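You operate a simulated robot arm through the tools that you are given. There is no shell and no other tool.

You are at the controls of a simulated robot arm. One attempt, no reset.

JOB
Shake the streaky can in the shaker till its paint is one colour.
Fine: one full run; leave it clamped under the shut cover and the other can alone. Set down upright: can.

It is judged by the outcome, as a careful person would: the job done as asked, and still so three seconds after it is handed in. It fails if anything else is knocked over, pushed out of place, dropped, spilled or broken. Lids that push on must go on centred and level and be pressed home; caps that screw on are set level and turned clockwise until they are tight.

ROBOT AND FRAMES
A 6-joint arm with a two-finger gripper, fixed in place. Base frame: the origin is at the foot of the arm, x ahead of it, y to its left, z up. Lengths are in m, angles in rad, forces in N, time in s.
Its first joint turns from -2.897 to 2.897 rad. Payload 2.45 kg.
Tool frame: the origin (TCP) lies between the finger pads and is the grasp point; the fingertips stand 0.02 m ahead of it; z points along the fingers, y is the line along which they close. The gripper opens to 0.14 m. The gripper's body begins 0.168 m behind the TCP.
Orientation is that of the tool frame in the base frame, as a unit quaternion [x, y, z, w]. With the fingers straight down and closing along the base's y, the tool's x points along the base's -x, its y along +y and its z along -z.

CONTROLS
- The arm moves only by the tool drive_tool. Its argument "plan" is text: rows parted by semicolons, each of 7 numbers parted by spaces: the shift along the tool's x, y, z in mm, then the turn, a rotation vector about the tool's x, y, z in rad, then the finger opening in mm, from 0 to 140. In form: tx ty tz wx wy wz grip; .... A call has 1 to 20 rows; each row is the pose to reach, as a shift and turn from the pose commanded when the call began, along the tool's axes at that moment. A row lasts 0.2 s, in which the tool goes at most 0.05 m and 0.15 rad; a call with a longer step from one row to the next is refused whole, and so is a gripper value outside its range. Where a pose cannot be reached the arm comes as near as it can. A force on the tool above 40 N (or 10 N above the force at the start of the call, whichever is more), or a blocked arm, ends the call early, and 0.2 s more pass. The fingers move at their own pace (about 0.045 m/s each) and stop on an object; they squeeze with about 31 N. The grip force told is the motor's: it shows also when the fingers shut on nothing. Time passes only in rows, and 0.2 s behind the last, so rows that repeat a pose let the fingers close. It gives the time, the measured TCP pose, the force on the tool (base axes), the opening and the grip force at its end, in the units of the frame above (readings bear some noise), with the torque about the TCP (base axes, N m) and any sound that the robot's microphone picked up.
- Cameras (640 x 400 px; columns grow to the right, rows downward): "scene" is fixed at [0.4011, -0.501, 1.6916]; the picture's right is [0.84, -0.54, 0.00], its down [-0.28, -0.44, -0.85] and it looks along [0.46, 0.72, -0.52] (base axes); focal length 311 px, centre (320, 200). "wrist" rides on the gripper at [0.078, 0.011, -0.209] in the tool frame; the picture's right is [-0.14, 0.99, 0.00], its down [-0.92, -0.13, -0.37] and it looks along [-0.37, -0.05, 0.93] (tool axes); focal length 280 px, centre (320, 200).
- capture(camera): a new picture of that camera. No time passes.
- measure_at(camera, pixels): for up to 12 pixels [column, row] of the newest picture of that camera ("zoom" is the newest enlarged one), the place [x, y, z] in the base frame of the surface seen there, good to about 0.002 m. No time passes.
- zoom(camera, box): a new picture of the part [left, top, right, bottom] of that camera's present view, enlarged. No time passes.
- finish_job(): hands the job in; it is judged then, once.

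Unless the task says otherwise, let go and move clear before handing in.

The tools are called after ">>>" as name(argument=value, ...) on one line, values as JSON. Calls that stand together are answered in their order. drive_tool: Moves the arm, as the interface text tells. Its arguments: {"type":"object","properties":{"plan":{"type":"string"}},"required":["plan"]} The other tools are called the same way: capture (camera) takes a picture; measure_at (camera, pixels) gives the place of the surface under pixels of a picture; zoom (camera, box) takes an enlarged picture of a part of a camera's view; finish_job () hands the job in.

At the start:

```text
time_s: 0.0
tcp_pos: [0.6851, 0.3112, 1.2882]
ee_rot: [0.0, 1.0, 0.0, 0.0]
contact_force: [0.5, 0.0, 0.1]
torque: [0.01, 0.0, 0.01]
gripper_width: 0.1401
grip_force: 0.0
```

scene: 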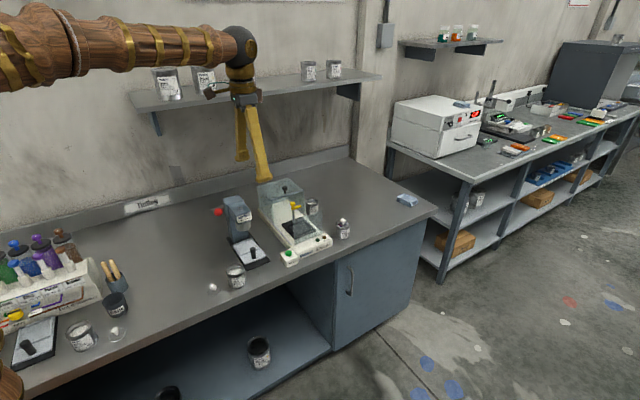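
wrist: 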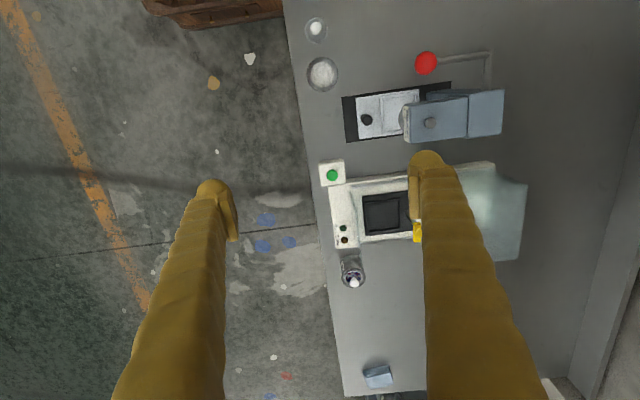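

The scene picture shows a bench with a shaker-like machine near (295,225), a can beside it at (343,228) and cans near (236,277). I'll zoom in to identify things before I move.

>>> zoom(camera="scene", box=[200, 160, 380, 300])

>>> zoom(camera="wrist", box=[290, 0, 550, 310])

>>> zoom(camera="scene", box=[0, 220, 200, 400])

```text
2.86 times, centred on (290, 230) of scene
```

zoom: 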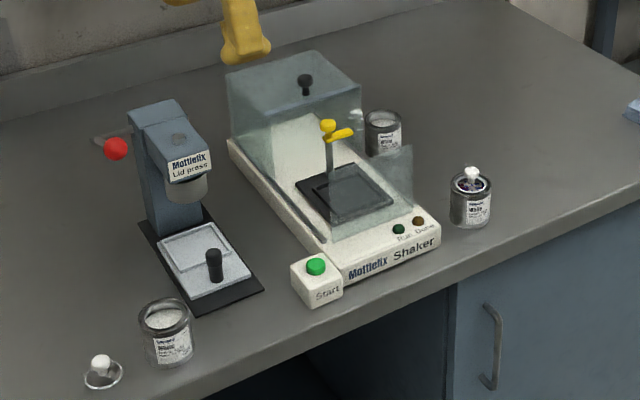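

```text
1.29 times, centred on (420, 155) of wrist
```

zoom: 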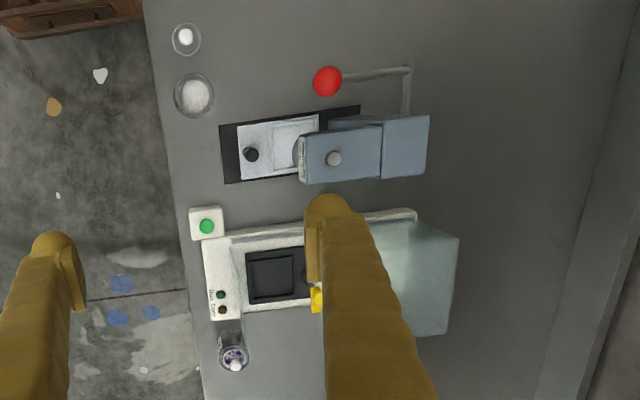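

```text
2.22 times, centred on (100, 310) of scene
```

zoom: 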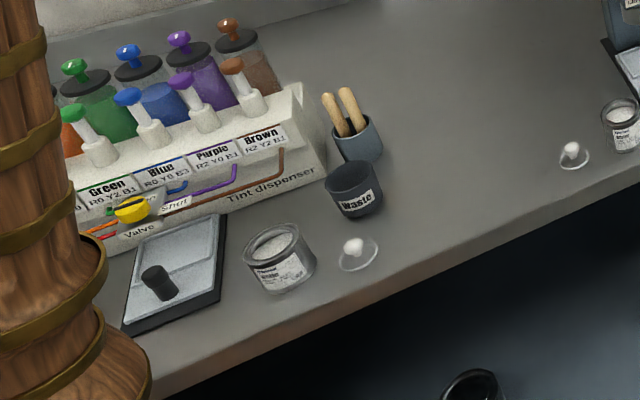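

The can at scene (343,228) appears to have a clear lid with streaky paint, and another can stands behind the shaker at (313,206). I'll zoom in closer on both and on the shaker.

>>> zoom(camera="scene", box=[296, 190, 360, 245])

>>> zoom(camera="scene", box=[255, 175, 340, 270])

>>> zoom(camera="wrist", box=[310, 150, 540, 300])

>>> zoom(camera="scene", box=[200, 260, 260, 310])

```text
7.27 times, centred on (328, 218) of scene
```

zoom: 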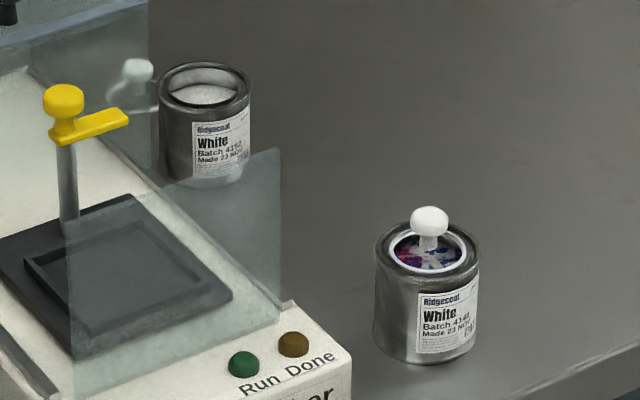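

```text
4.21 times, centred on (298, 222) of scene
```

zoom: 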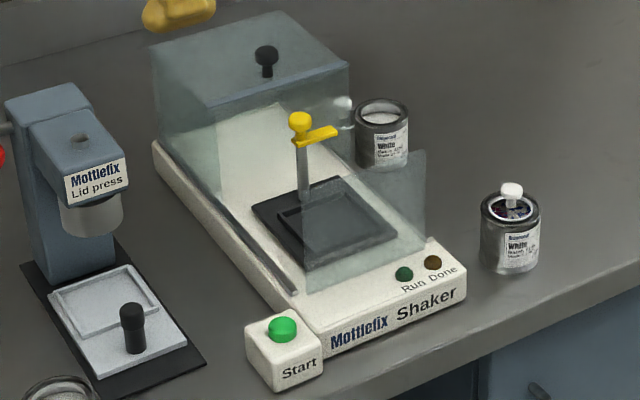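

```text
2.67 times, centred on (425, 225) of wrist
```

zoom: 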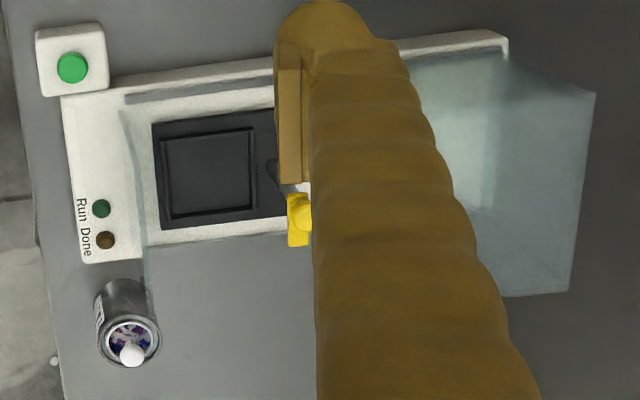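

```text
8.00 times, centred on (230, 285) of scene
```

zoom: 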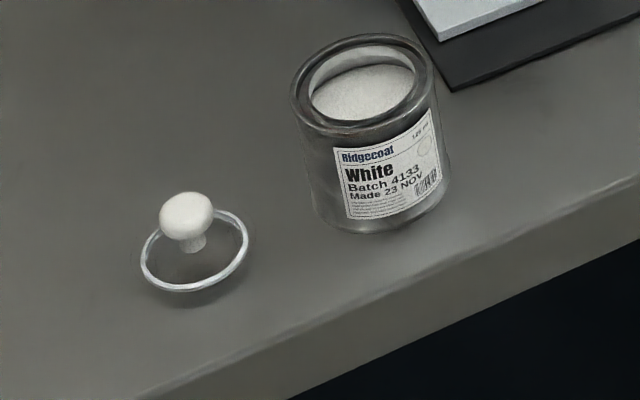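

The streaky can (batch 4146, lidded, blue/red/white streaks) stands right of the shaker. The shaker has a tray, a yellow clamp, a sliding clear cover with a black knob and a green Start button. I'll zoom in and measure the geometry.

>>> zoom(camera="scene", box=[255, 175, 355, 270])

```text
4.21 times, centred on (305, 222) of scene
```

zoom: 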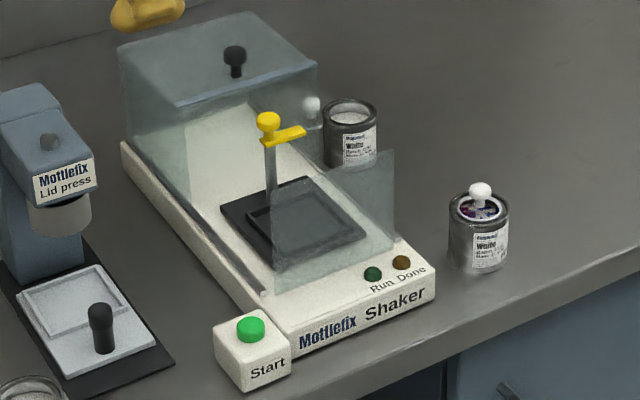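

>>> measure_at(camera="zoom", pixels=[[480, 187], [462, 218], [479, 266], [455, 250], [505, 204], [268, 119], [296, 133], [270, 170], [235, 52], [250, 326], [305, 215], [400, 300]])

>>> measure_at(camera="zoom", pixels=[[225, 205], [272, 268], [362, 238], [310, 178], [247, 212], [285, 252], [347, 232], [121, 145], [280, 335], [434, 292], [400, 238], [130, 50]])

>>> measure_at(camera="zoom", pixels=[[175, 105], [316, 66], [245, 12], [190, 200], [272, 205], [393, 152], [330, 180], [350, 110], [348, 165], [560, 220], [310, 103], [240, 270]])

```text
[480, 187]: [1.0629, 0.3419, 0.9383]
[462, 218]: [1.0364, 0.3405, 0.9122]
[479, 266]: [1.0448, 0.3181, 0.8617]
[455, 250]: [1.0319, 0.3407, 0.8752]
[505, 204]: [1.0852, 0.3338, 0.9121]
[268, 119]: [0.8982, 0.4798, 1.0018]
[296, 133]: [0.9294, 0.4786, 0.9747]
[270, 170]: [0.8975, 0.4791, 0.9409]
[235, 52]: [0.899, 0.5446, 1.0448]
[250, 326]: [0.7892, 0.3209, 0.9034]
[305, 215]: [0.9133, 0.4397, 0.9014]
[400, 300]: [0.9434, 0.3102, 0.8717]
```

```text
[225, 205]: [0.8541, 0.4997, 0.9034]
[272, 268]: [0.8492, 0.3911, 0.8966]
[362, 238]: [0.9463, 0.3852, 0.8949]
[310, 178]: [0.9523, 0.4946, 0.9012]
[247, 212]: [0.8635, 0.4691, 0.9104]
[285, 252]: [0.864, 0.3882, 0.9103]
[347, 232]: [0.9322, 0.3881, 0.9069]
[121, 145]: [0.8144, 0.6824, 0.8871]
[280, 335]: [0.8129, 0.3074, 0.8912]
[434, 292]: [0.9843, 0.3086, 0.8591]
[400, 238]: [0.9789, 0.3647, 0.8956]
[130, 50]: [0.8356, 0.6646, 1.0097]
```

```text
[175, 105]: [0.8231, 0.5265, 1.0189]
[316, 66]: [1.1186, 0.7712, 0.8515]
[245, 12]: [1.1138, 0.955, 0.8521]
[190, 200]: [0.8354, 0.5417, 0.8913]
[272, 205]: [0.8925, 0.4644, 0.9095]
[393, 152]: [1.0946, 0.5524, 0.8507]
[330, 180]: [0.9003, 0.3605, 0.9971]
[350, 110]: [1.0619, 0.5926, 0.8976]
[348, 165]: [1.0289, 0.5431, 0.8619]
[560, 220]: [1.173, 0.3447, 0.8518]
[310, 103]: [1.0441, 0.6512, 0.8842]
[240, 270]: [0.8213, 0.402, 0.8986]
```

The bench top is at z≈0.851. The streaky can is around (1.06, 0.337), the tray around (0.898, 0.43), the clamp post at (0.898, 0.479) and the cover knob near (0.899, 0.545, 1.045). I'll move in a safe way to look at the shaker with the wrist camera.

>>> drive_tool(plan="-3 24 38 0 0 0 140; -6 48 76 0 0 0 140; -9 72 114 0 0 0 140; -12 96 152 0 0 0 140; -15 119 190 0 0 0 140; -15 119 190 0 0 0 140")

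>>> capture(camera="wrist")

>>> capture(camera="scene")

```text
time_s: 1.4
tcp_pos: [0.702, 0.4279, 1.098]
ee_rot: [0.0, 1.0, 0.0, 0.0]
contact_force: [-0.6, 0.5, -0.7]
torque: [0.0, -0.01, 0.0]
gripper_width: 0.14
grip_force: 0.0
```

```text
taken
```

wrist: 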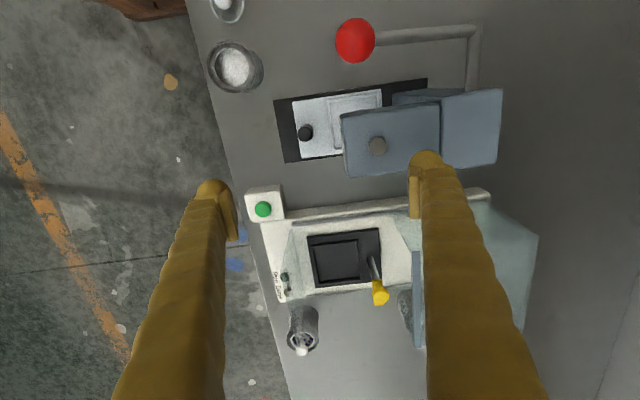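

```text
taken
```

scene: 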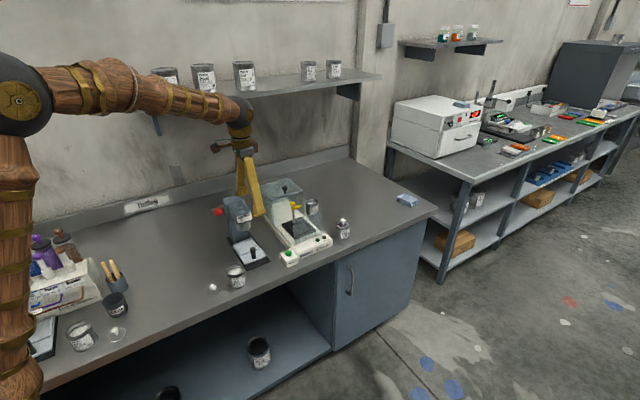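

The wrist view now shows the tray at (335,262), clamp at (380,290) and can at (302,335). I'll zoom in here and measure the press height plus the clamp details.

>>> zoom(camera="wrist", box=[240, 180, 430, 360])

>>> measure_at(camera="wrist", pixels=[[400, 125], [470, 115], [378, 147], [355, 40], [320, 130]])

```text
2.22 times, centred on (335, 270) of wrist
```

zoom: 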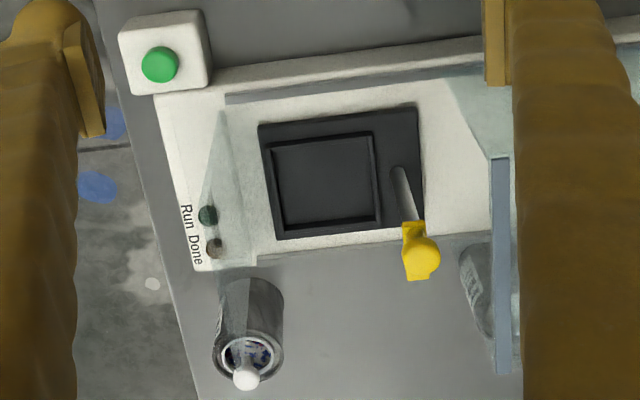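

```text
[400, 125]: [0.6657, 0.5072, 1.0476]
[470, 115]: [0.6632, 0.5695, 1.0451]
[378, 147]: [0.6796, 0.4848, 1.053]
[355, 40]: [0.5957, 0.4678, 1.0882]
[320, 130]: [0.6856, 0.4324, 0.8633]
```

The lid press top is at z≈1.05, close below the fingertips, so I must stay clear of it. Now I'll measure the tray, clamp and base in this zoom.

>>> measure_at(camera="zoom", pixels=[[325, 185], [272, 148], [372, 136], [382, 220], [282, 235], [278, 190], [258, 124], [416, 108], [423, 220], [278, 240], [402, 180], [412, 215]])

>>> measure_at(camera="zoom", pixels=[[425, 250], [405, 230], [418, 275], [440, 260], [245, 378], [222, 355], [284, 350], [250, 345], [222, 115], [225, 100], [160, 65], [497, 250]])

```text
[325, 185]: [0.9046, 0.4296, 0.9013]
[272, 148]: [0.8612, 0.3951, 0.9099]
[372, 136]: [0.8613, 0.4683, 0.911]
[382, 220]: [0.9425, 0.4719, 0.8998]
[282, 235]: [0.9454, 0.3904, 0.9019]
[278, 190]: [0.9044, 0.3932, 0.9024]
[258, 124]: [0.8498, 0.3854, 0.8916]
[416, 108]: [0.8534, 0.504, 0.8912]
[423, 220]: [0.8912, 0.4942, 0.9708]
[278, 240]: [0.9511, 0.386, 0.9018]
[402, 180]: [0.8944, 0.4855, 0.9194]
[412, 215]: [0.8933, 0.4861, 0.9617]
```

```text
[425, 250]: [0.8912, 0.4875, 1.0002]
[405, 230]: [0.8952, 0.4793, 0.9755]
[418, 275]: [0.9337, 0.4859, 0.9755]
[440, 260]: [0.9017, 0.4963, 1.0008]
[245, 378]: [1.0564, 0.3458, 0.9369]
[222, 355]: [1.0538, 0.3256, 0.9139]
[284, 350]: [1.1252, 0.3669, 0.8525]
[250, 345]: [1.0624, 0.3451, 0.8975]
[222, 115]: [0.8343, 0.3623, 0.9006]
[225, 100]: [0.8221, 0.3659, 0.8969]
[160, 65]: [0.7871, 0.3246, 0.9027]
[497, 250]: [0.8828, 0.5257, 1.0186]
```

The tray recess is about (0.90, 0.43) with its floor at 0.901, and the clamp bar at z≈0.975 points to +x from a post at (0.899, 0.486). I'll rise and swing to a tilted view (yaw 45°, tilt 30°) in front of the shaker to inspect the can, lid and clamp.

>>> drive_tool(plan="0 0 -50 0 0 0 130; 0 0 -100 0 0 0 120; -19 -29 -94 -0.0257 -0.062 -0.0959 110; -38 -58 -88 -0.0514 -0.1241 -0.1918 100; -56 -86 -81 -0.077 -0.1861 -0.2876 100; -75 -115 -75 -0.1027 -0.2481 -0.3835 100; -94 -144 -69 -0.1284 -0.3101 -0.4794 100; -113 -173 -63 -0.1541 -0.3722 -0.5753 100; -131 -201 -56 -0.1797 -0.4342 -0.6711 100; -150 -230 -50 -0.2054 -0.4962 -0.767 100; -150 -230 -50 -0.2054 -0.4962 -0.767 100")

>>> capture(camera="wrist")

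>>> capture(camera="scene")

```text
time_s: 3.8
tcp_pos: [0.8504, 0.2003, 1.148]
ee_rot: [-0.37, 0.892, 0.099, 0.239]
contact_force: [0.2, 0.5, -0.6]
torque: [0.0, -0.02, 0.01]
gripper_width: 0.1001
grip_force: 0.0
```

```text
taken
```

wrist: 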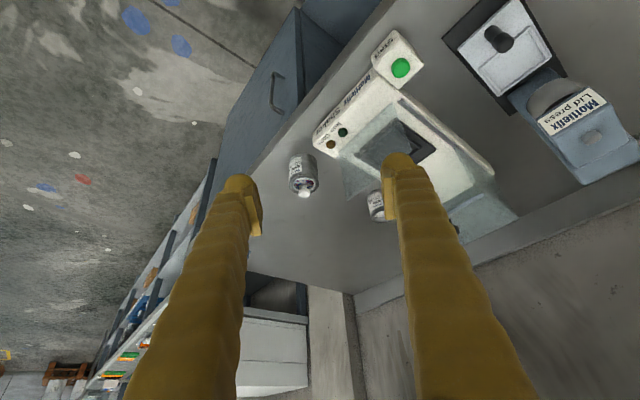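

```text
taken
```

scene: 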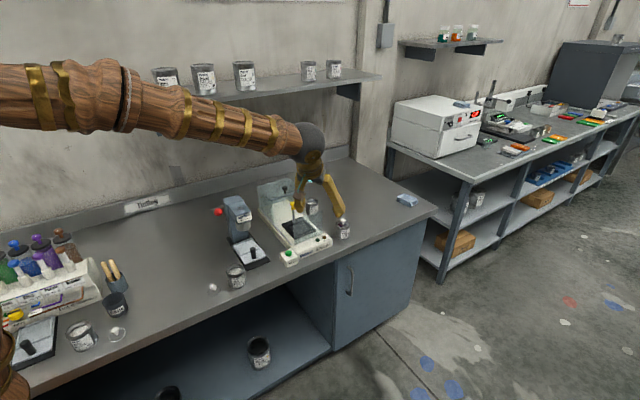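

The pose matches the plan: the can is at wrist (303,178) and the shaker at (400,125). I'll zoom in on the can and lid, and measure.

>>> zoom(camera="wrist", box=[270, 90, 500, 240])

>>> zoom(camera="wrist", box=[275, 145, 335, 205])

>>> measure_at(camera="zoom", pixels=[[325, 310], [260, 140], [270, 260], [400, 240], [340, 250], [330, 60], [290, 60]])

```text
2.67 times, centred on (385, 165) of wrist
```

zoom: 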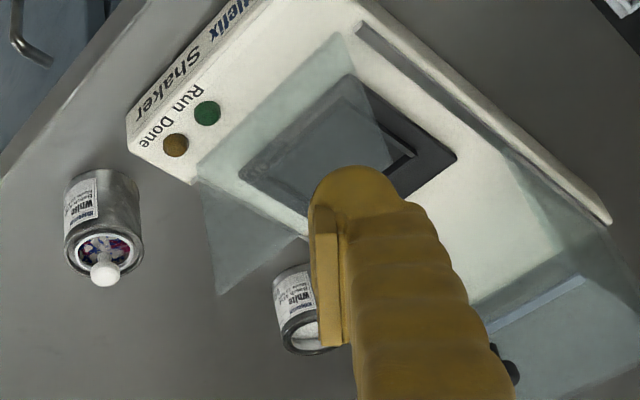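

```text
6.67 times, centred on (305, 175) of wrist
```

zoom: 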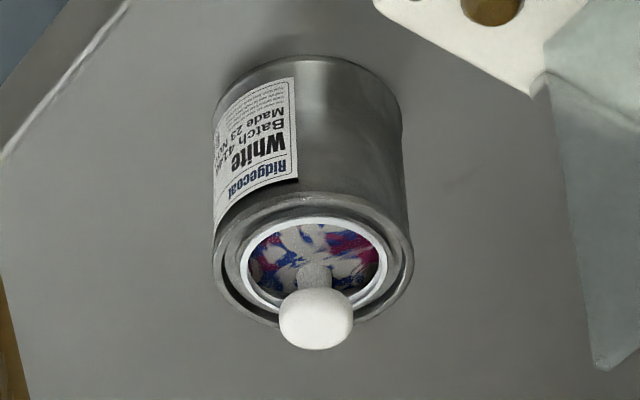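

```text
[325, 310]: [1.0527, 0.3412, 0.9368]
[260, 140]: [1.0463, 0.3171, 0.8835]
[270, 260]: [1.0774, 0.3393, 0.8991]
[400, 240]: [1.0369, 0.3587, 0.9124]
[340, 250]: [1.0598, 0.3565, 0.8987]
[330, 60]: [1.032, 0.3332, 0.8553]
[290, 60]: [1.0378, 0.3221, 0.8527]
```

The lid's white ring sits inside the can's rim. I'll measure rim and lid ring heights to check that it's level and to find the can's centre, plus the corners of the shaker's front panel.

>>> measure_at(camera="zoom", pixels=[[220, 250], [407, 250], [312, 194], [240, 303], [385, 303], [243, 265], [388, 265], [315, 219], [260, 295], [370, 295], [315, 320], [315, 58]])

>>> zoom(camera="wrist", box=[320, 90, 440, 210])

```text
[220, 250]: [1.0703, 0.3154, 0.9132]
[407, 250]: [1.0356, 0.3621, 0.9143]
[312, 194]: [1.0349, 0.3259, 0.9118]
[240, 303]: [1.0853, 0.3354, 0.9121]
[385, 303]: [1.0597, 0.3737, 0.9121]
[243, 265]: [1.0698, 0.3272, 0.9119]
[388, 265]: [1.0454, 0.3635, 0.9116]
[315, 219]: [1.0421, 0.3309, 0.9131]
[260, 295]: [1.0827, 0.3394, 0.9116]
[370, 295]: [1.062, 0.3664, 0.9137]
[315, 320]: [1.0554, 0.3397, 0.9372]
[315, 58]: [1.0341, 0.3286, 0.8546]
```

```text
3.33 times, centred on (380, 150) of wrist
```

zoom: 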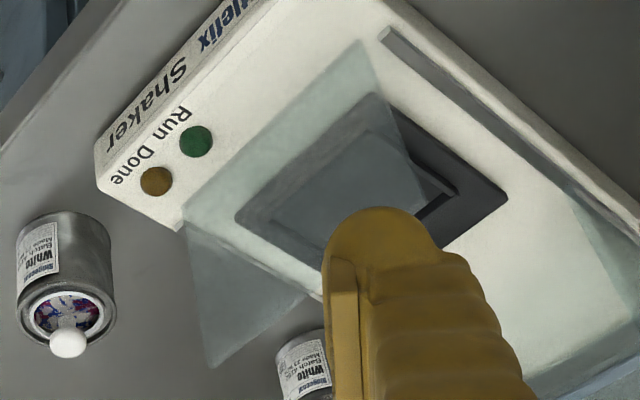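

The lid ring and rim are both at z≈0.912, so the lid is flush and level. The can centre is about (1.059, 0.344) with radius about 0.0295. Now I'll measure the front panel's corners.

>>> measure_at(camera="zoom", pixels=[[188, 215], [195, 260], [213, 362], [300, 300], [358, 46], [250, 200], [250, 130], [375, 150], [180, 232], [98, 180], [195, 141], [157, 181]])

```text
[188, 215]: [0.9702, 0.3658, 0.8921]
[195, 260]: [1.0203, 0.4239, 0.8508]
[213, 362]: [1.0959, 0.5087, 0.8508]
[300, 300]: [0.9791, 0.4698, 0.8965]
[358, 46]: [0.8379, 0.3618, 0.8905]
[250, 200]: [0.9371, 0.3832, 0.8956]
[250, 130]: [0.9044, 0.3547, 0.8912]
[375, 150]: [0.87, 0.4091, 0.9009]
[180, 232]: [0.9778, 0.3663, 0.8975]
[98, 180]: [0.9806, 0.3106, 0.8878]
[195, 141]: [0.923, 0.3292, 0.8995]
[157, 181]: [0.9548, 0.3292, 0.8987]
```

The shaker's front panel spans x≈0.83–0.975 at y≈0.363 and its top is at z≈0.998. I'll move to a standoff 0.12 m back from the can along the approach axis with the fingers at 80 mm, which clears the panel by about 19 mm.

>>> drive_tool(plan="-43 -22 10 0 0 0 90; -87.6 -46 20 0 0 0 80; -87.6 -46 65 0 0 0 80; -87.6 -46 110 0 0 0 80; -87.6 -46 155 0 0 0 80; -87.6 -46 195 0 0 0 80; -87.6 -46 227.2 0 0 0 80; -87.6 -46 227.2 0 0 0 80")

>>> capture(camera="wrist")

>>> capture(camera="scene")

```text
refused: row 2 steps farther than a row can; nothing moved
```

```text
taken
```

wrist: 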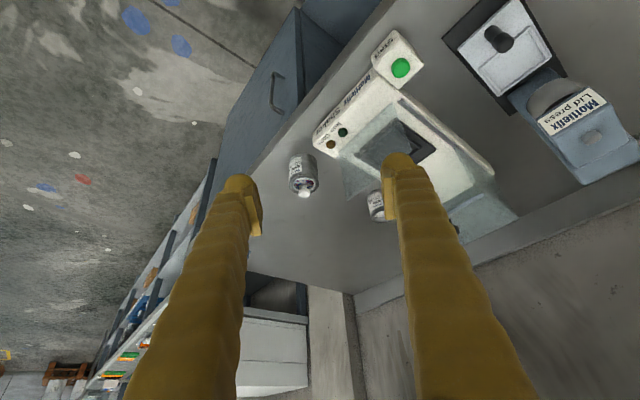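

```text
taken
```

scene: 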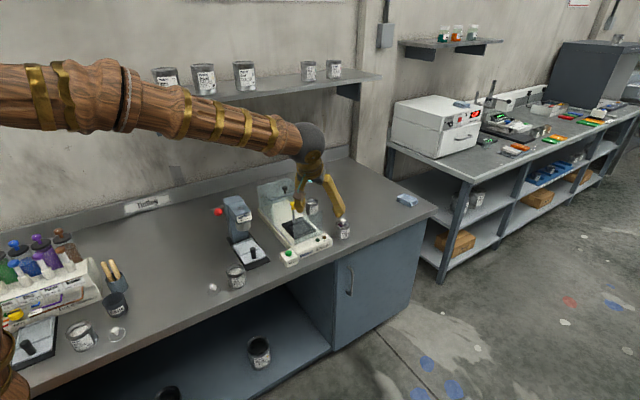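

The call was refused because row 2 stepped just over 50 mm, so nothing moved. I'll resend it with smaller steps.

>>> drive_tool(plan="-30 -16 7 0 0 0 90; -60 -31 14 0 0 0 80; -87.6 -46 20 0 0 0 80; -87.6 -46 62 0 0 0 80; -87.6 -46 105 0 0 0 80; -87.6 -46 148 0 0 0 80; -87.6 -46 190 0 0 0 80; -87.6 -46 227.2 0 0 0 80; -87.6 -46 227.2 0 0 0 80")

>>> capture(camera="wrist")

>>> capture(camera="scene")

```text
time_s: 5.8
tcp_pos: [1.019, 0.3012, 0.9981]
ee_rot: [-0.369, 0.893, 0.098, 0.239]
contact_force: [0.4, 0.2, -0.9]
torque: [-0.05, 0.0, 0.03]
gripper_width: 0.0798
grip_force: 0.0
```

```text
taken
```

wrist: 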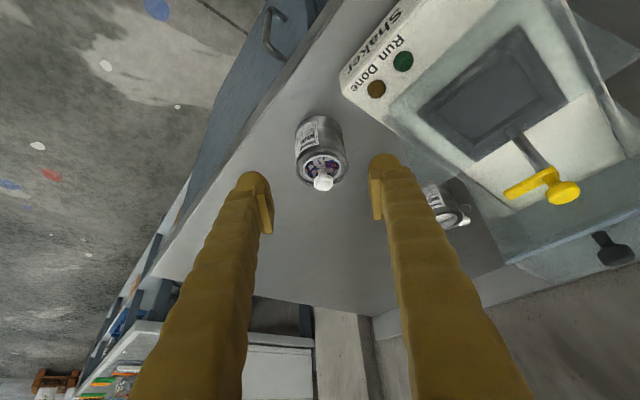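

```text
taken
```

scene: 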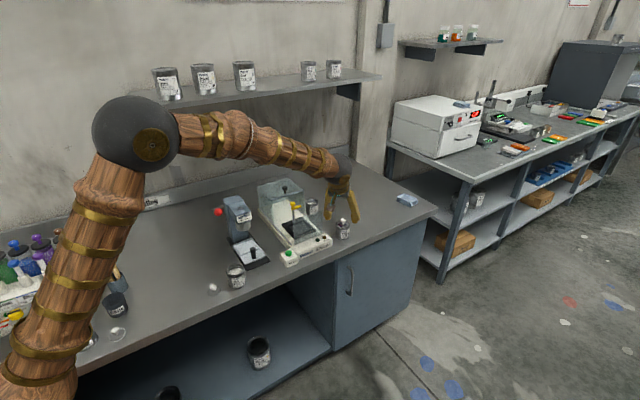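

The standoff was reached and the can sits between the fingers. The clamp and cover are also visible here, so I'll zoom in on both and measure the can's rim again.

>>> zoom(camera="wrist", box=[280, 100, 370, 200])

>>> measure_at(camera="zoom", pixels=[[300, 333], [175, 252], [412, 232], [180, 285], [408, 300], [290, 205], [205, 340], [385, 345], [290, 225], [260, 70]])

>>> zoom(camera="wrist", box=[400, 20, 640, 270])

```text
4.00 times, centred on (325, 150) of wrist
```

zoom: 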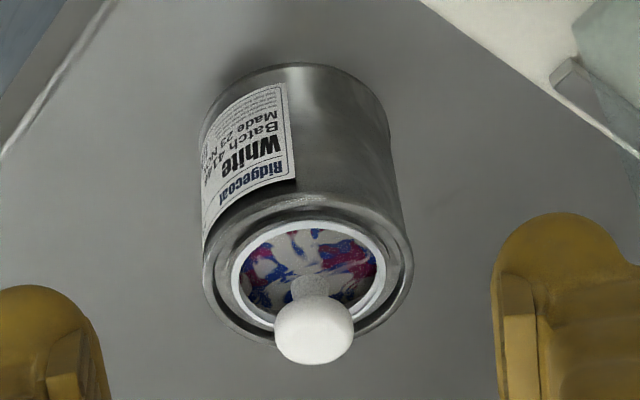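

```text
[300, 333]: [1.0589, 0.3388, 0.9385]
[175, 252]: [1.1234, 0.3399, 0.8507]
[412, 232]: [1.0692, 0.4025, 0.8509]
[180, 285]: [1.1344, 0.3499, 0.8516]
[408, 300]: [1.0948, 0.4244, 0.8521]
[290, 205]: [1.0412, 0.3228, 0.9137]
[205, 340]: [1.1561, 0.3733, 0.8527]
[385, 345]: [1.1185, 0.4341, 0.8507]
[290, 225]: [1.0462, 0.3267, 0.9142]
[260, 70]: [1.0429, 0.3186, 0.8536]
```

```text
1.60 times, centred on (520, 145) of wrist
```

zoom: 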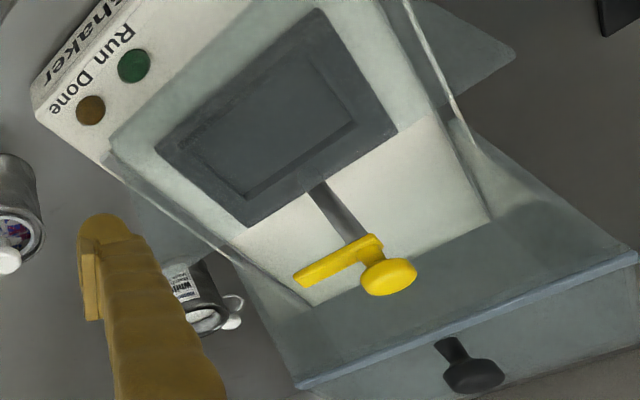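

The other white can's lid is in view beyond the finger. I'll take rim points a bit further in to pin down the can's centre.

>>> zoom(camera="wrist", box=[280, 100, 370, 200])

>>> measure_at(camera="zoom", pixels=[[211, 255], [405, 255], [305, 200], [240, 325], [375, 325], [233, 215], [375, 213], [213, 285], [404, 285], [255, 202], [355, 201], [308, 300]])

```text
4.00 times, centred on (325, 150) of wrist
```

zoom: 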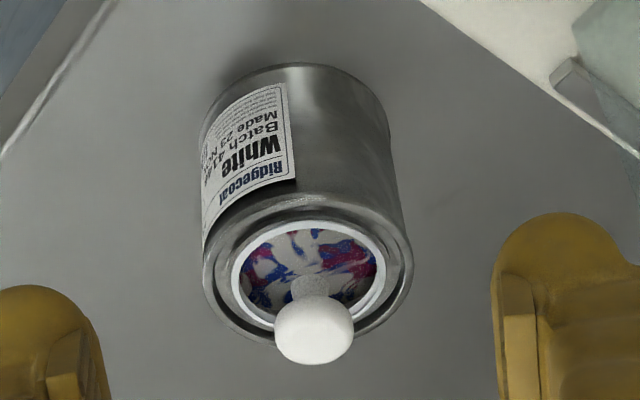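

```text
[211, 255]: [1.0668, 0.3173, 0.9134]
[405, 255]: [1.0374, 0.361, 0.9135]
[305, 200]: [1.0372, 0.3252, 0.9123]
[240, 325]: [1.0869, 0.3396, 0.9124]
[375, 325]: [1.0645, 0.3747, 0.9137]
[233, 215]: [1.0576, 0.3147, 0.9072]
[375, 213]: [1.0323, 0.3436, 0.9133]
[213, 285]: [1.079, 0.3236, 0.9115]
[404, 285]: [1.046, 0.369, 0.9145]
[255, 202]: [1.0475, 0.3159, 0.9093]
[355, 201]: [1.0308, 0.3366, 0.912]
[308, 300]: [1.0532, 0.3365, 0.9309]
```

The rim fit gives a centre of (1.059, 0.345) and radius of about 28.5 mm, and the tool axis lines up within 1 mm. I'll advance 120 mm along the tool axis, fingers still open, and check before closing.

>>> drive_tool(plan="0 0.2 30 0 0 0 80; 0 0.4 60 0 0 0 80; 0 0.6 85 0 0 0 80; 0 0.7 105 0 0 0 80; 0 0.7 120 0 0 0 80; 0 0.7 120 0 0 0 80")

>>> capture(camera="wrist")

>>> zoom(camera="scene", box=[255, 165, 385, 270])

```text
time_s: 7.2
tcp_pos: [1.0581, 0.3439, 0.8919]
ee_rot: [-0.369, 0.893, 0.099, 0.239]
contact_force: [0.3, 0.6, -0.1]
torque: [-0.03, 0.05, 0.01]
gripper_width: 0.08
grip_force: 0.1
```

```text
taken
```

wrist: 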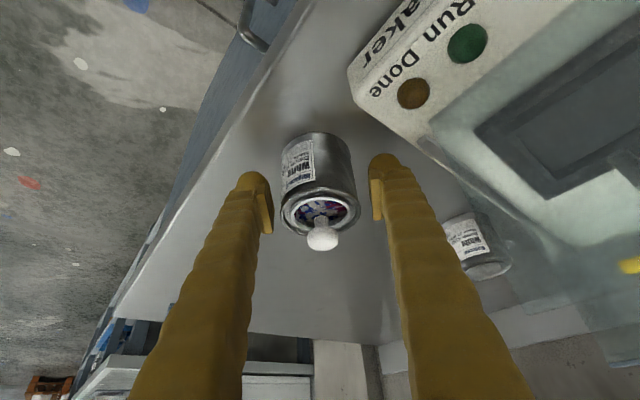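

```text
3.81 times, centred on (320, 218) of scene
```

zoom: 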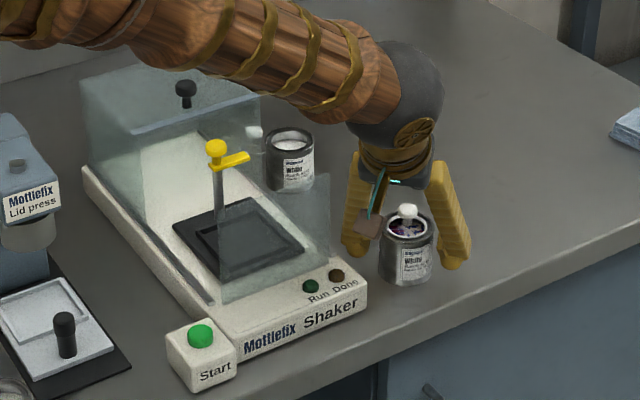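

The fingers straddle the can with the TCP at (1.058, 0.344, 0.892) and no contact. I'll close the fingers on it.

>>> drive_tool(plan="0 0 0 0 0 0 60; 0 0 0 0 0 0 40; 0 0 0 0 0 0 40; 0 0 0 0 0 0 40; 0 0 0 0 0 0 40")

>>> capture(camera="wrist")

```text
time_s: 8.4
tcp_pos: [1.0584, 0.3442, 0.893]
ee_rot: [-0.369, 0.892, 0.099, 0.239]
contact_force: [-0.1, -0.9, 0.4]
torque: [-0.06, -0.01, -0.06]
gripper_width: 0.0616
grip_force: 31.1
```

```text
taken
```

wrist: 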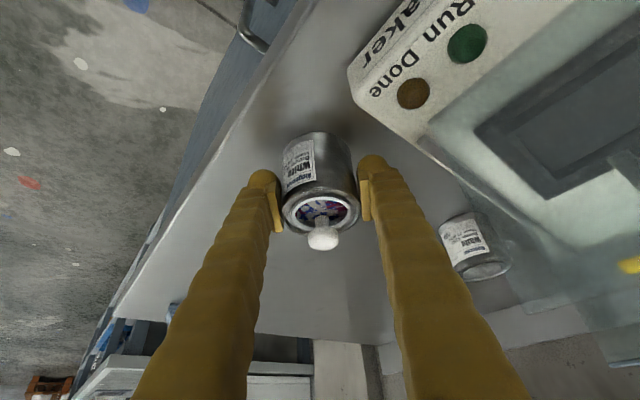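

The can is gripped (61.6 mm, 31 N). Before lifting, I'll take precise tray recess measurements from the scene camera while the view is open.

>>> zoom(camera="scene", box=[285, 205, 330, 245])

```text
10.00 times, centred on (308, 225) of scene
```

zoom: 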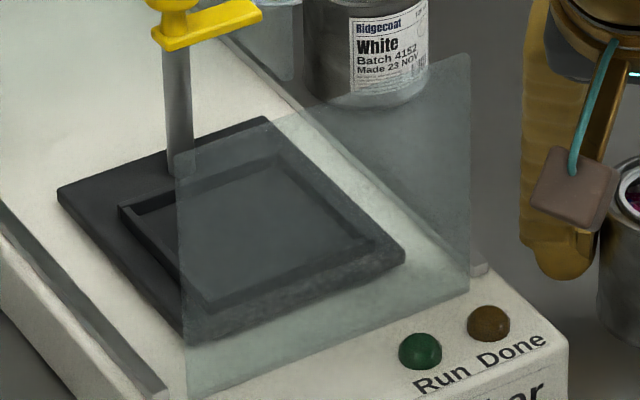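

>>> measure_at(camera="zoom", pixels=[[120, 206], [133, 211], [273, 154], [273, 172], [372, 238], [355, 236], [212, 308], [212, 295], [250, 230], [262, 118], [404, 255], [60, 190]])

>>> measure_at(camera="zoom", pixels=[[178, 155], [182, 110], [160, 40], [258, 15], [250, 5], [170, 3], [468, 55], [190, 150], [178, 170], [480, 270], [200, 165], [300, 118]])

```text
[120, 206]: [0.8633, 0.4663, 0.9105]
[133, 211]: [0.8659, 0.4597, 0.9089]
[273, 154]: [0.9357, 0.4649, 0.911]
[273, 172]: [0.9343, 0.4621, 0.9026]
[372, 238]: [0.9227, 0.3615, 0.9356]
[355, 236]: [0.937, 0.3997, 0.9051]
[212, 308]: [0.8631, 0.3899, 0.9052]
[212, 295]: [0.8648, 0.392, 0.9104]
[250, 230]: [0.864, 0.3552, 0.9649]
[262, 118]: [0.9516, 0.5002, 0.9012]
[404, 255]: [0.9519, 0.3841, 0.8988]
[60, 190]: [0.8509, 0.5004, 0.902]
```

```text
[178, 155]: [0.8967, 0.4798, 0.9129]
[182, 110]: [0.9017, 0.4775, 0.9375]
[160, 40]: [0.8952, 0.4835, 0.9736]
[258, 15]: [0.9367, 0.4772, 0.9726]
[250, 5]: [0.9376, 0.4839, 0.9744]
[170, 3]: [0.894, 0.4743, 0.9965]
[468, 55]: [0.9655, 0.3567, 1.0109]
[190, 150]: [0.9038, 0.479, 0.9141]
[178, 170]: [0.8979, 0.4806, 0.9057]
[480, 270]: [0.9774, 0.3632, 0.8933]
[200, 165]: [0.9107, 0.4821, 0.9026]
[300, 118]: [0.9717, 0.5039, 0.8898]
```

The recess inner walls run x≈0.866–0.937 and y≈0.393–0.464, so its centre is (0.9015, 0.4285) with floor at 0.901. The front panel's top is as high as about 1.011. I'll lift the can straight up and slightly away from the shaker to z≈1.10.

>>> drive_tool(plan="-7 0 -13 0 0 0 40; -15 0 -26 0 0 0 40; -30 0 -52 0 0 0 40; -37.8 0 -93.7 0 0 0 40; -45.5 0 -135.4 0 0 0 40; -53.3 0 -177.1 0 0 0 40; -56 0 -210.2 0 0 0 40; -56 0 -210.2 0 0 0 40")

>>> capture(camera="wrist")

>>> zoom(camera="scene", box=[255, 125, 385, 270])

```text
time_s: 10.2
tcp_pos: [1.0185, 0.3033, 1.0993]
ee_rot: [-0.368, 0.893, 0.099, 0.239]
contact_force: [0.3, -0.2, -1.5]
torque: [-0.02, 0.0, -0.02]
gripper_width: 0.0618
grip_force: 31.2
```

```text
taken
```

wrist: 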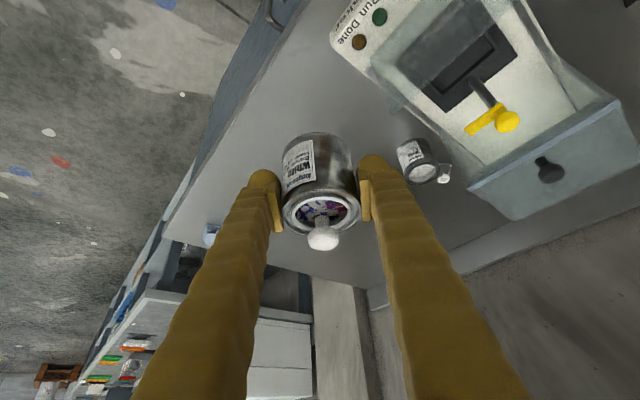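

```text
2.76 times, centred on (320, 198) of scene
```

zoom: 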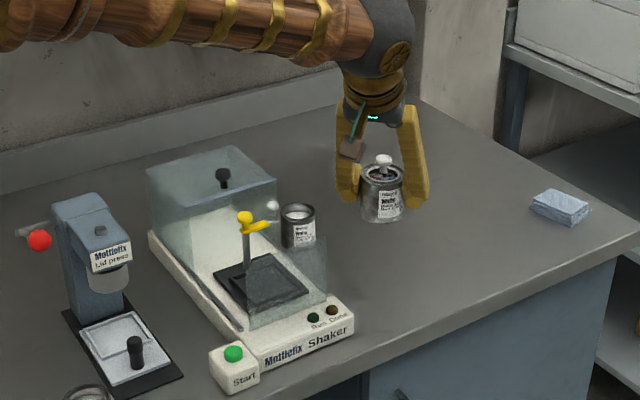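

The can is level at z≈1.10. Now I'll turn 45° about vertical and carry it to above the tray centre (0.9015, 0.430), staying above the panel and the clamp.

>>> drive_tool(plan="-0.6 21.4 0.4 -0.0491 0 -0.085 40; -1.3 42.9 0.8 -0.0982 0 -0.1701 40; -1.9 64.3 1.1 -0.1473 0 -0.2551 40; -2.6 85.7 1.5 -0.1964 0 -0.3401 40; -3.2 107.1 1.9 -0.2454 0 -0.4251 40; -3.8 128.6 2.3 -0.2945 0 -0.5102 40; -4.5 150 2.6 -0.3436 0 -0.5952 40; -5.1 171.4 3 -0.3927 0 -0.6802 40; -5.1 171.4 3 -0.3927 0 -0.6802 40; -5.1 171.4 3 -0.3927 0 -0.6802 40")

>>> capture(camera="wrist")

>>> zoom(camera="scene", box=[235, 125, 365, 270])

```text
time_s: 12.4
tcp_pos: [0.9014, 0.4301, 1.1021]
ee_rot: [0.683, -0.683, -0.183, -0.183]
contact_force: [0.7, 0.1, -2.0]
torque: [0.0, 0.03, 0.01]
gripper_width: 0.0612
grip_force: 31.0
```

```text
taken
```

wrist: 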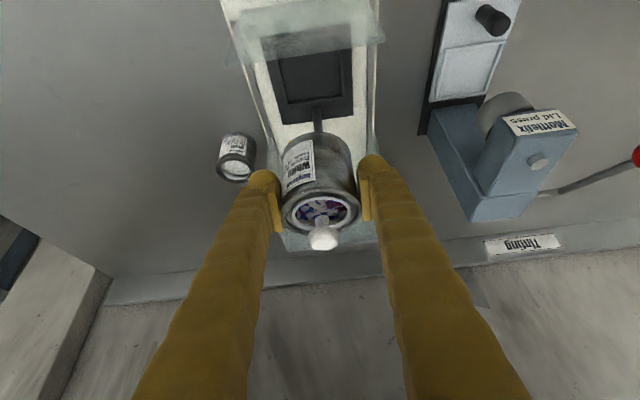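

```text
2.76 times, centred on (300, 198) of scene
```

zoom: 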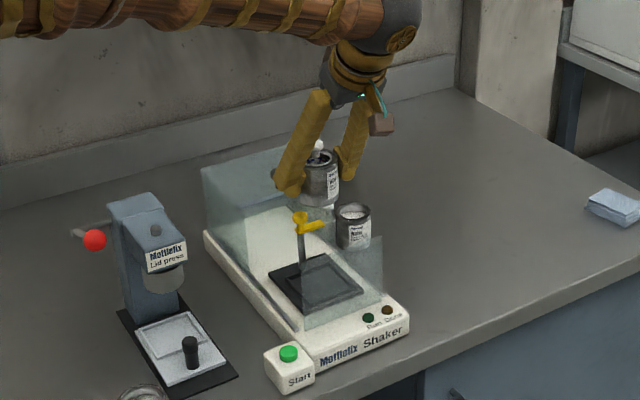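

The can is above the shaker at (0.9014, 0.4301, 1.102), tilt kept. I'll re-measure the tray recess from the wrist camera before lowering.

>>> zoom(camera="wrist", box=[225, 10, 405, 150])

```text
2.86 times, centred on (315, 80) of wrist
```

zoom: 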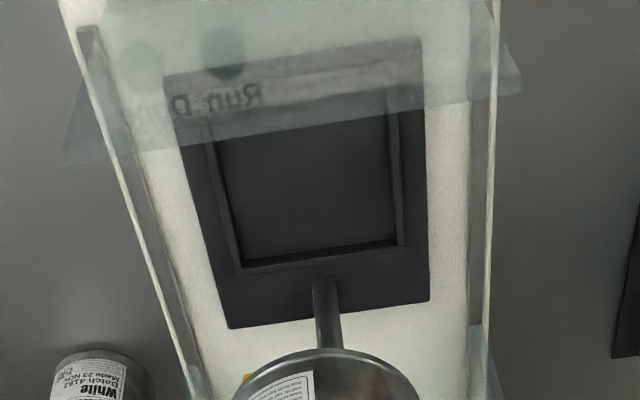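

>>> measure_at(camera="zoom", pixels=[[212, 160], [224, 160], [386, 160], [400, 160], [310, 252], [310, 262], [240, 255], [393, 238], [310, 180], [216, 128], [388, 112], [310, 240]])

>>> measure_at(camera="zoom", pixels=[[300, 90], [300, 105], [200, 130], [350, 110], [70, 150], [515, 95], [325, 285], [320, 310], [165, 78], [420, 38], [428, 298], [230, 325]])

```text
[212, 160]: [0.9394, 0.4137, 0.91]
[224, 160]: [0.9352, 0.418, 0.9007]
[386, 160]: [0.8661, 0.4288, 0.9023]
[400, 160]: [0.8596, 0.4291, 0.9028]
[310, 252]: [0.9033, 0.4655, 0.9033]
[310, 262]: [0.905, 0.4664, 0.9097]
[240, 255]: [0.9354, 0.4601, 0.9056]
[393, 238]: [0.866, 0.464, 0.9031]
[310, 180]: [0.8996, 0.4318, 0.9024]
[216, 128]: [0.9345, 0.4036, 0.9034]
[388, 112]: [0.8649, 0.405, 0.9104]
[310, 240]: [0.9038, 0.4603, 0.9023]
```

```text
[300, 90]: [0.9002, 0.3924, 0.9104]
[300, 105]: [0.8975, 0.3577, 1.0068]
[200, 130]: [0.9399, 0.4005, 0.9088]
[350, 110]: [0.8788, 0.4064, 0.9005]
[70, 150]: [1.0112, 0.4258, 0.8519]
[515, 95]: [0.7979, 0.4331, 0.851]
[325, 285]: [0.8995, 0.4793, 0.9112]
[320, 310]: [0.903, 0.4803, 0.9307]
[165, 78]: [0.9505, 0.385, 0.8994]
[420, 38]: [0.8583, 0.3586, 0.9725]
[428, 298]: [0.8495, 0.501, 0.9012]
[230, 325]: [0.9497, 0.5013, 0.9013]
```

The recess is x 0.866–0.9355 and y about 0.3935–0.4645, so the centre is (0.9005, 0.429) with floor 0.902. I'll check where the held can actually sits relative to the TCP.

>>> zoom(camera="wrist", box=[270, 120, 370, 260])

>>> measure_at(camera="zoom", pixels=[[205, 240], [430, 240], [220, 270], [410, 285], [320, 185], [250, 205], [390, 200], [235, 225], [405, 225], [270, 310], [375, 312], [325, 330]])

```text
2.86 times, centred on (320, 190) of wrist
```

zoom: 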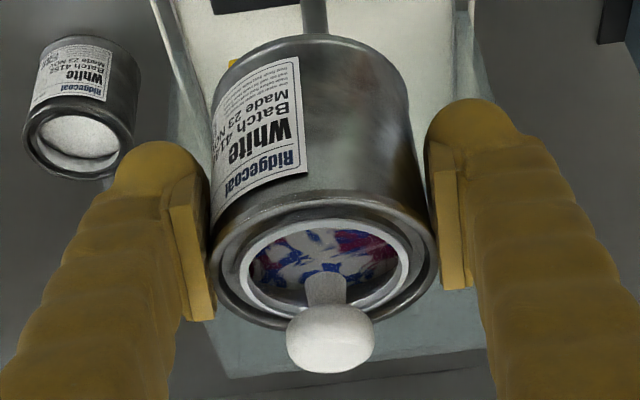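

```text
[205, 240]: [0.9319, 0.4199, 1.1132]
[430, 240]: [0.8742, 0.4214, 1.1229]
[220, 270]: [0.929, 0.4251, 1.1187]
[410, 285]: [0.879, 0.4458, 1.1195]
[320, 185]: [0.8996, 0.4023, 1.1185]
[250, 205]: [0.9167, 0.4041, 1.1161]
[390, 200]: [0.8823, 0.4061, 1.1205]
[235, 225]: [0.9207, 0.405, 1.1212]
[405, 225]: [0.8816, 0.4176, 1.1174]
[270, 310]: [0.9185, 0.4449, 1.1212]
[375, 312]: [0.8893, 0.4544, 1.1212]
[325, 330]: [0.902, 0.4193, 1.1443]
```

The held can's rim is level and centred near (0.901, 0.430), so it lines up with the recess. I'll lower straight down to about 22 mm above the tray floor.

>>> drive_tool(plan="15 0.8 26 0 0 0 40; 32.5 0.8 56.3 0 0 0 40; 50 0.8 86.6 0 0 0 40; 60 0.8 103.9 0 0 0 40; 68 0.8 117.8 0 0 0 40; 68 0.8 117.8 0 0 0 40")

>>> capture(camera="wrist")

>>> zoom(camera="scene", box=[265, 165, 345, 255])

```text
time_s: 13.8
tcp_pos: [0.9002, 0.4299, 0.9662]
ee_rot: [0.683, -0.683, -0.183, -0.183]
contact_force: [-0.5, 0.2, -1.8]
torque: [-0.03, -0.01, -0.01]
gripper_width: 0.0615
grip_force: 30.8
```

```text
taken
```

wrist: 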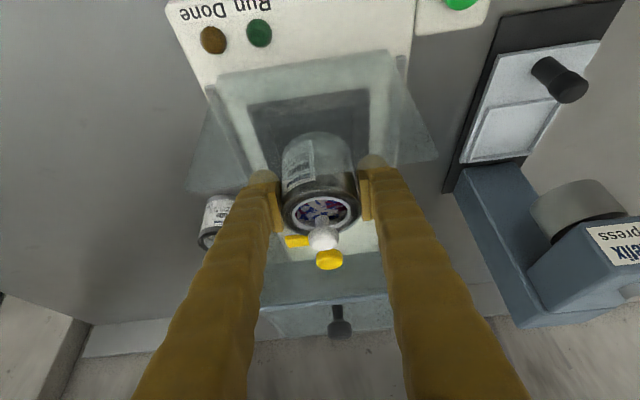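

```text
4.44 times, centred on (305, 210) of scene
```

zoom: 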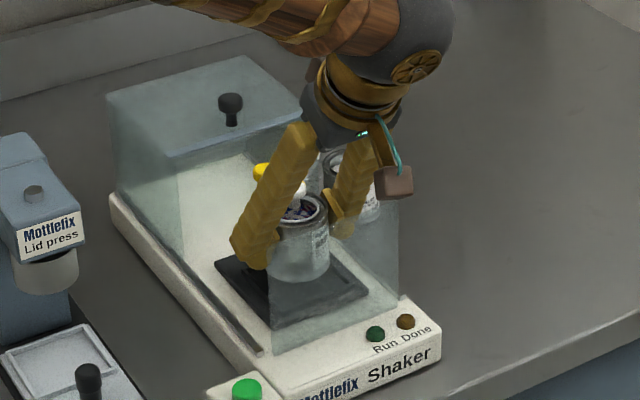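

The can hangs about 22 mm above the floor and everything is clear. I'll check where the hanging tag on the gripper is before the final lowering.

>>> measure_at(camera="zoom", pixels=[[395, 195], [385, 175], [272, 262], [240, 255], [335, 235], [340, 210], [310, 225], [300, 268]])

>>> zoom(camera="scene", box=[290, 195, 330, 240])

```text
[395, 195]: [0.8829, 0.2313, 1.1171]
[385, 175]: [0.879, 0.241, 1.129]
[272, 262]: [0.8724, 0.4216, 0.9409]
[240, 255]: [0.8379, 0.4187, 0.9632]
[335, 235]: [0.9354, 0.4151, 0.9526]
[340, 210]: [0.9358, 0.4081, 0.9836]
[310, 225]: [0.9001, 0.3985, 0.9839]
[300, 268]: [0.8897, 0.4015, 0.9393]
```

```text
8.89 times, centred on (310, 218) of scene
```

zoom: 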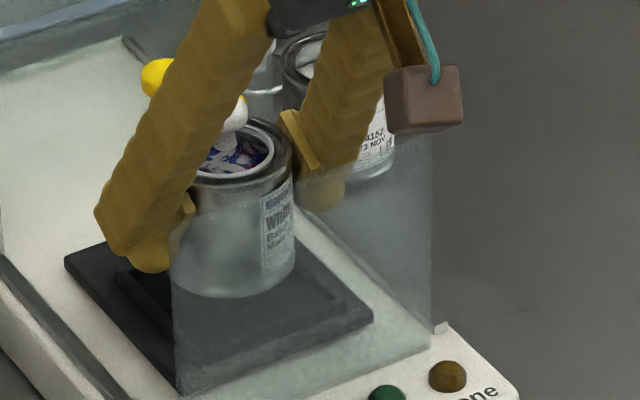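

The box is just the wrist camera, well clear. I'll lower the last stretch slowly to about 2 mm above expected contact.

>>> drive_tool(plan="2.5 0 4.3 0 0 0 40; 5 0 8.7 0 0 0 40; 7 0 12.1 0 0 0 40; 8.5 0 14.7 0 0 0 40; 9.5 0 16.5 0 0 0 40; 10 0 17.3 0 0 0 40; 10 0 17.3 0 0 0 40")

>>> zoom(camera="scene", box=[285, 195, 330, 240])

```text
time_s: 15.4
tcp_pos: [0.9011, 0.4298, 0.9456]
ee_rot: [-0.683, 0.683, 0.184, 0.183]
contact_force: [0.0, -0.4, -1.6]
torque: [0.02, 0.05, 0.0]
gripper_width: 0.0613
grip_force: 30.5
```

```text
8.89 times, centred on (308, 218) of scene
```

zoom: 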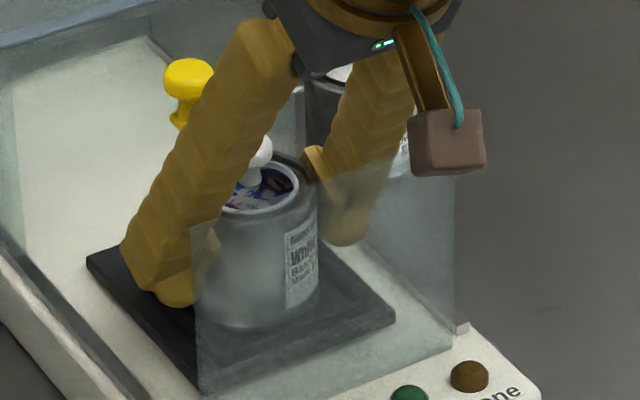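

There's no contact yet, as the force still shows only the can's weight. I'll go down in fine 0.5–1 mm steps.

>>> drive_tool(plan="0.5 0 0.87 0 0 0 40; 0.75 0 1.3 0 0 0 40; 1 0 1.73 0 0 0 40; 1 0 1.73 0 0 0 40")

```text
time_s: 16.4
tcp_pos: [0.9011, 0.4286, 0.9439]
ee_rot: [-0.683, 0.683, 0.183, 0.183]
contact_force: [-0.2, 0.5, -2.1]
torque: [0.02, -0.03, 0.0]
gripper_width: 0.0614
grip_force: 30.8
```

>>> drive_tool(plan="0.4 0 0.7 0 0 0 40; 0.75 0 1.3 0 0 0 40; 1 0 1.73 0 0 0 40; 1 0 1.73 0 0 0 40")

```text
time_s: 17.4
tcp_pos: [0.9009, 0.4285, 0.9431]
ee_rot: [-0.683, 0.683, 0.184, 0.184]
contact_force: [-0.7, 5.7, 21.2]
torque: [0.03, 0.08, -0.08]
gripper_width: 0.0615
grip_force: 31.5
```

Contact: 21 N upward at TCP z 0.943, so the can's bottom is at about 0.902 (the floor, not the 0.910 wall). I'll ease off slightly and open the fingers a little.

>>> drive_tool(plan="-0.4 0 -0.7 0 0 0 40; -0.4 0 -0.7 0 0 0 62; -0.4 0 -0.7 0 0 0 66; -0.4 0 -0.7 0 0 0 72; -0.4 0 -0.7 0 0 0 76; -0.4 0 -0.7 0 0 0 76")

>>> capture(camera="wrist")

>>> zoom(camera="scene", box=[285, 195, 330, 240])

```text
time_s: 18.8
tcp_pos: [0.901, 0.4292, 0.9422]
ee_rot: [0.683, -0.683, -0.183, -0.183]
contact_force: [0.4, -0.2, 0.7]
torque: [0.01, 0.05, -0.01]
gripper_width: 0.0758
grip_force: 0.1
```

```text
taken
```

wrist: 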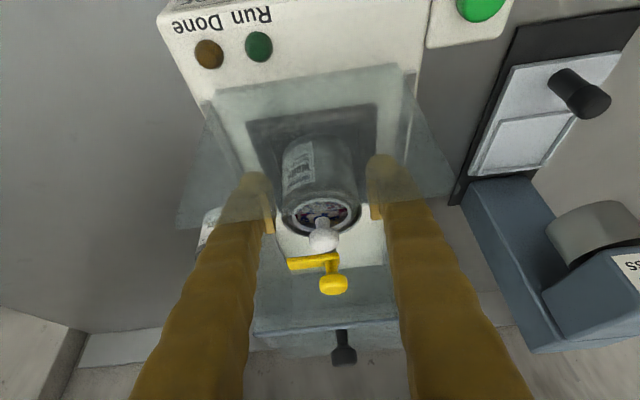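

```text
8.89 times, centred on (308, 218) of scene
```

zoom: 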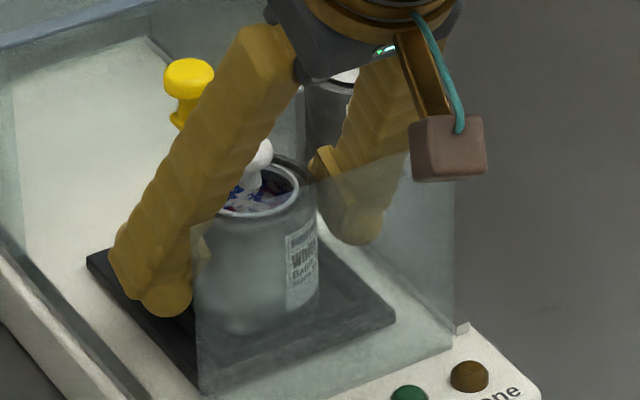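

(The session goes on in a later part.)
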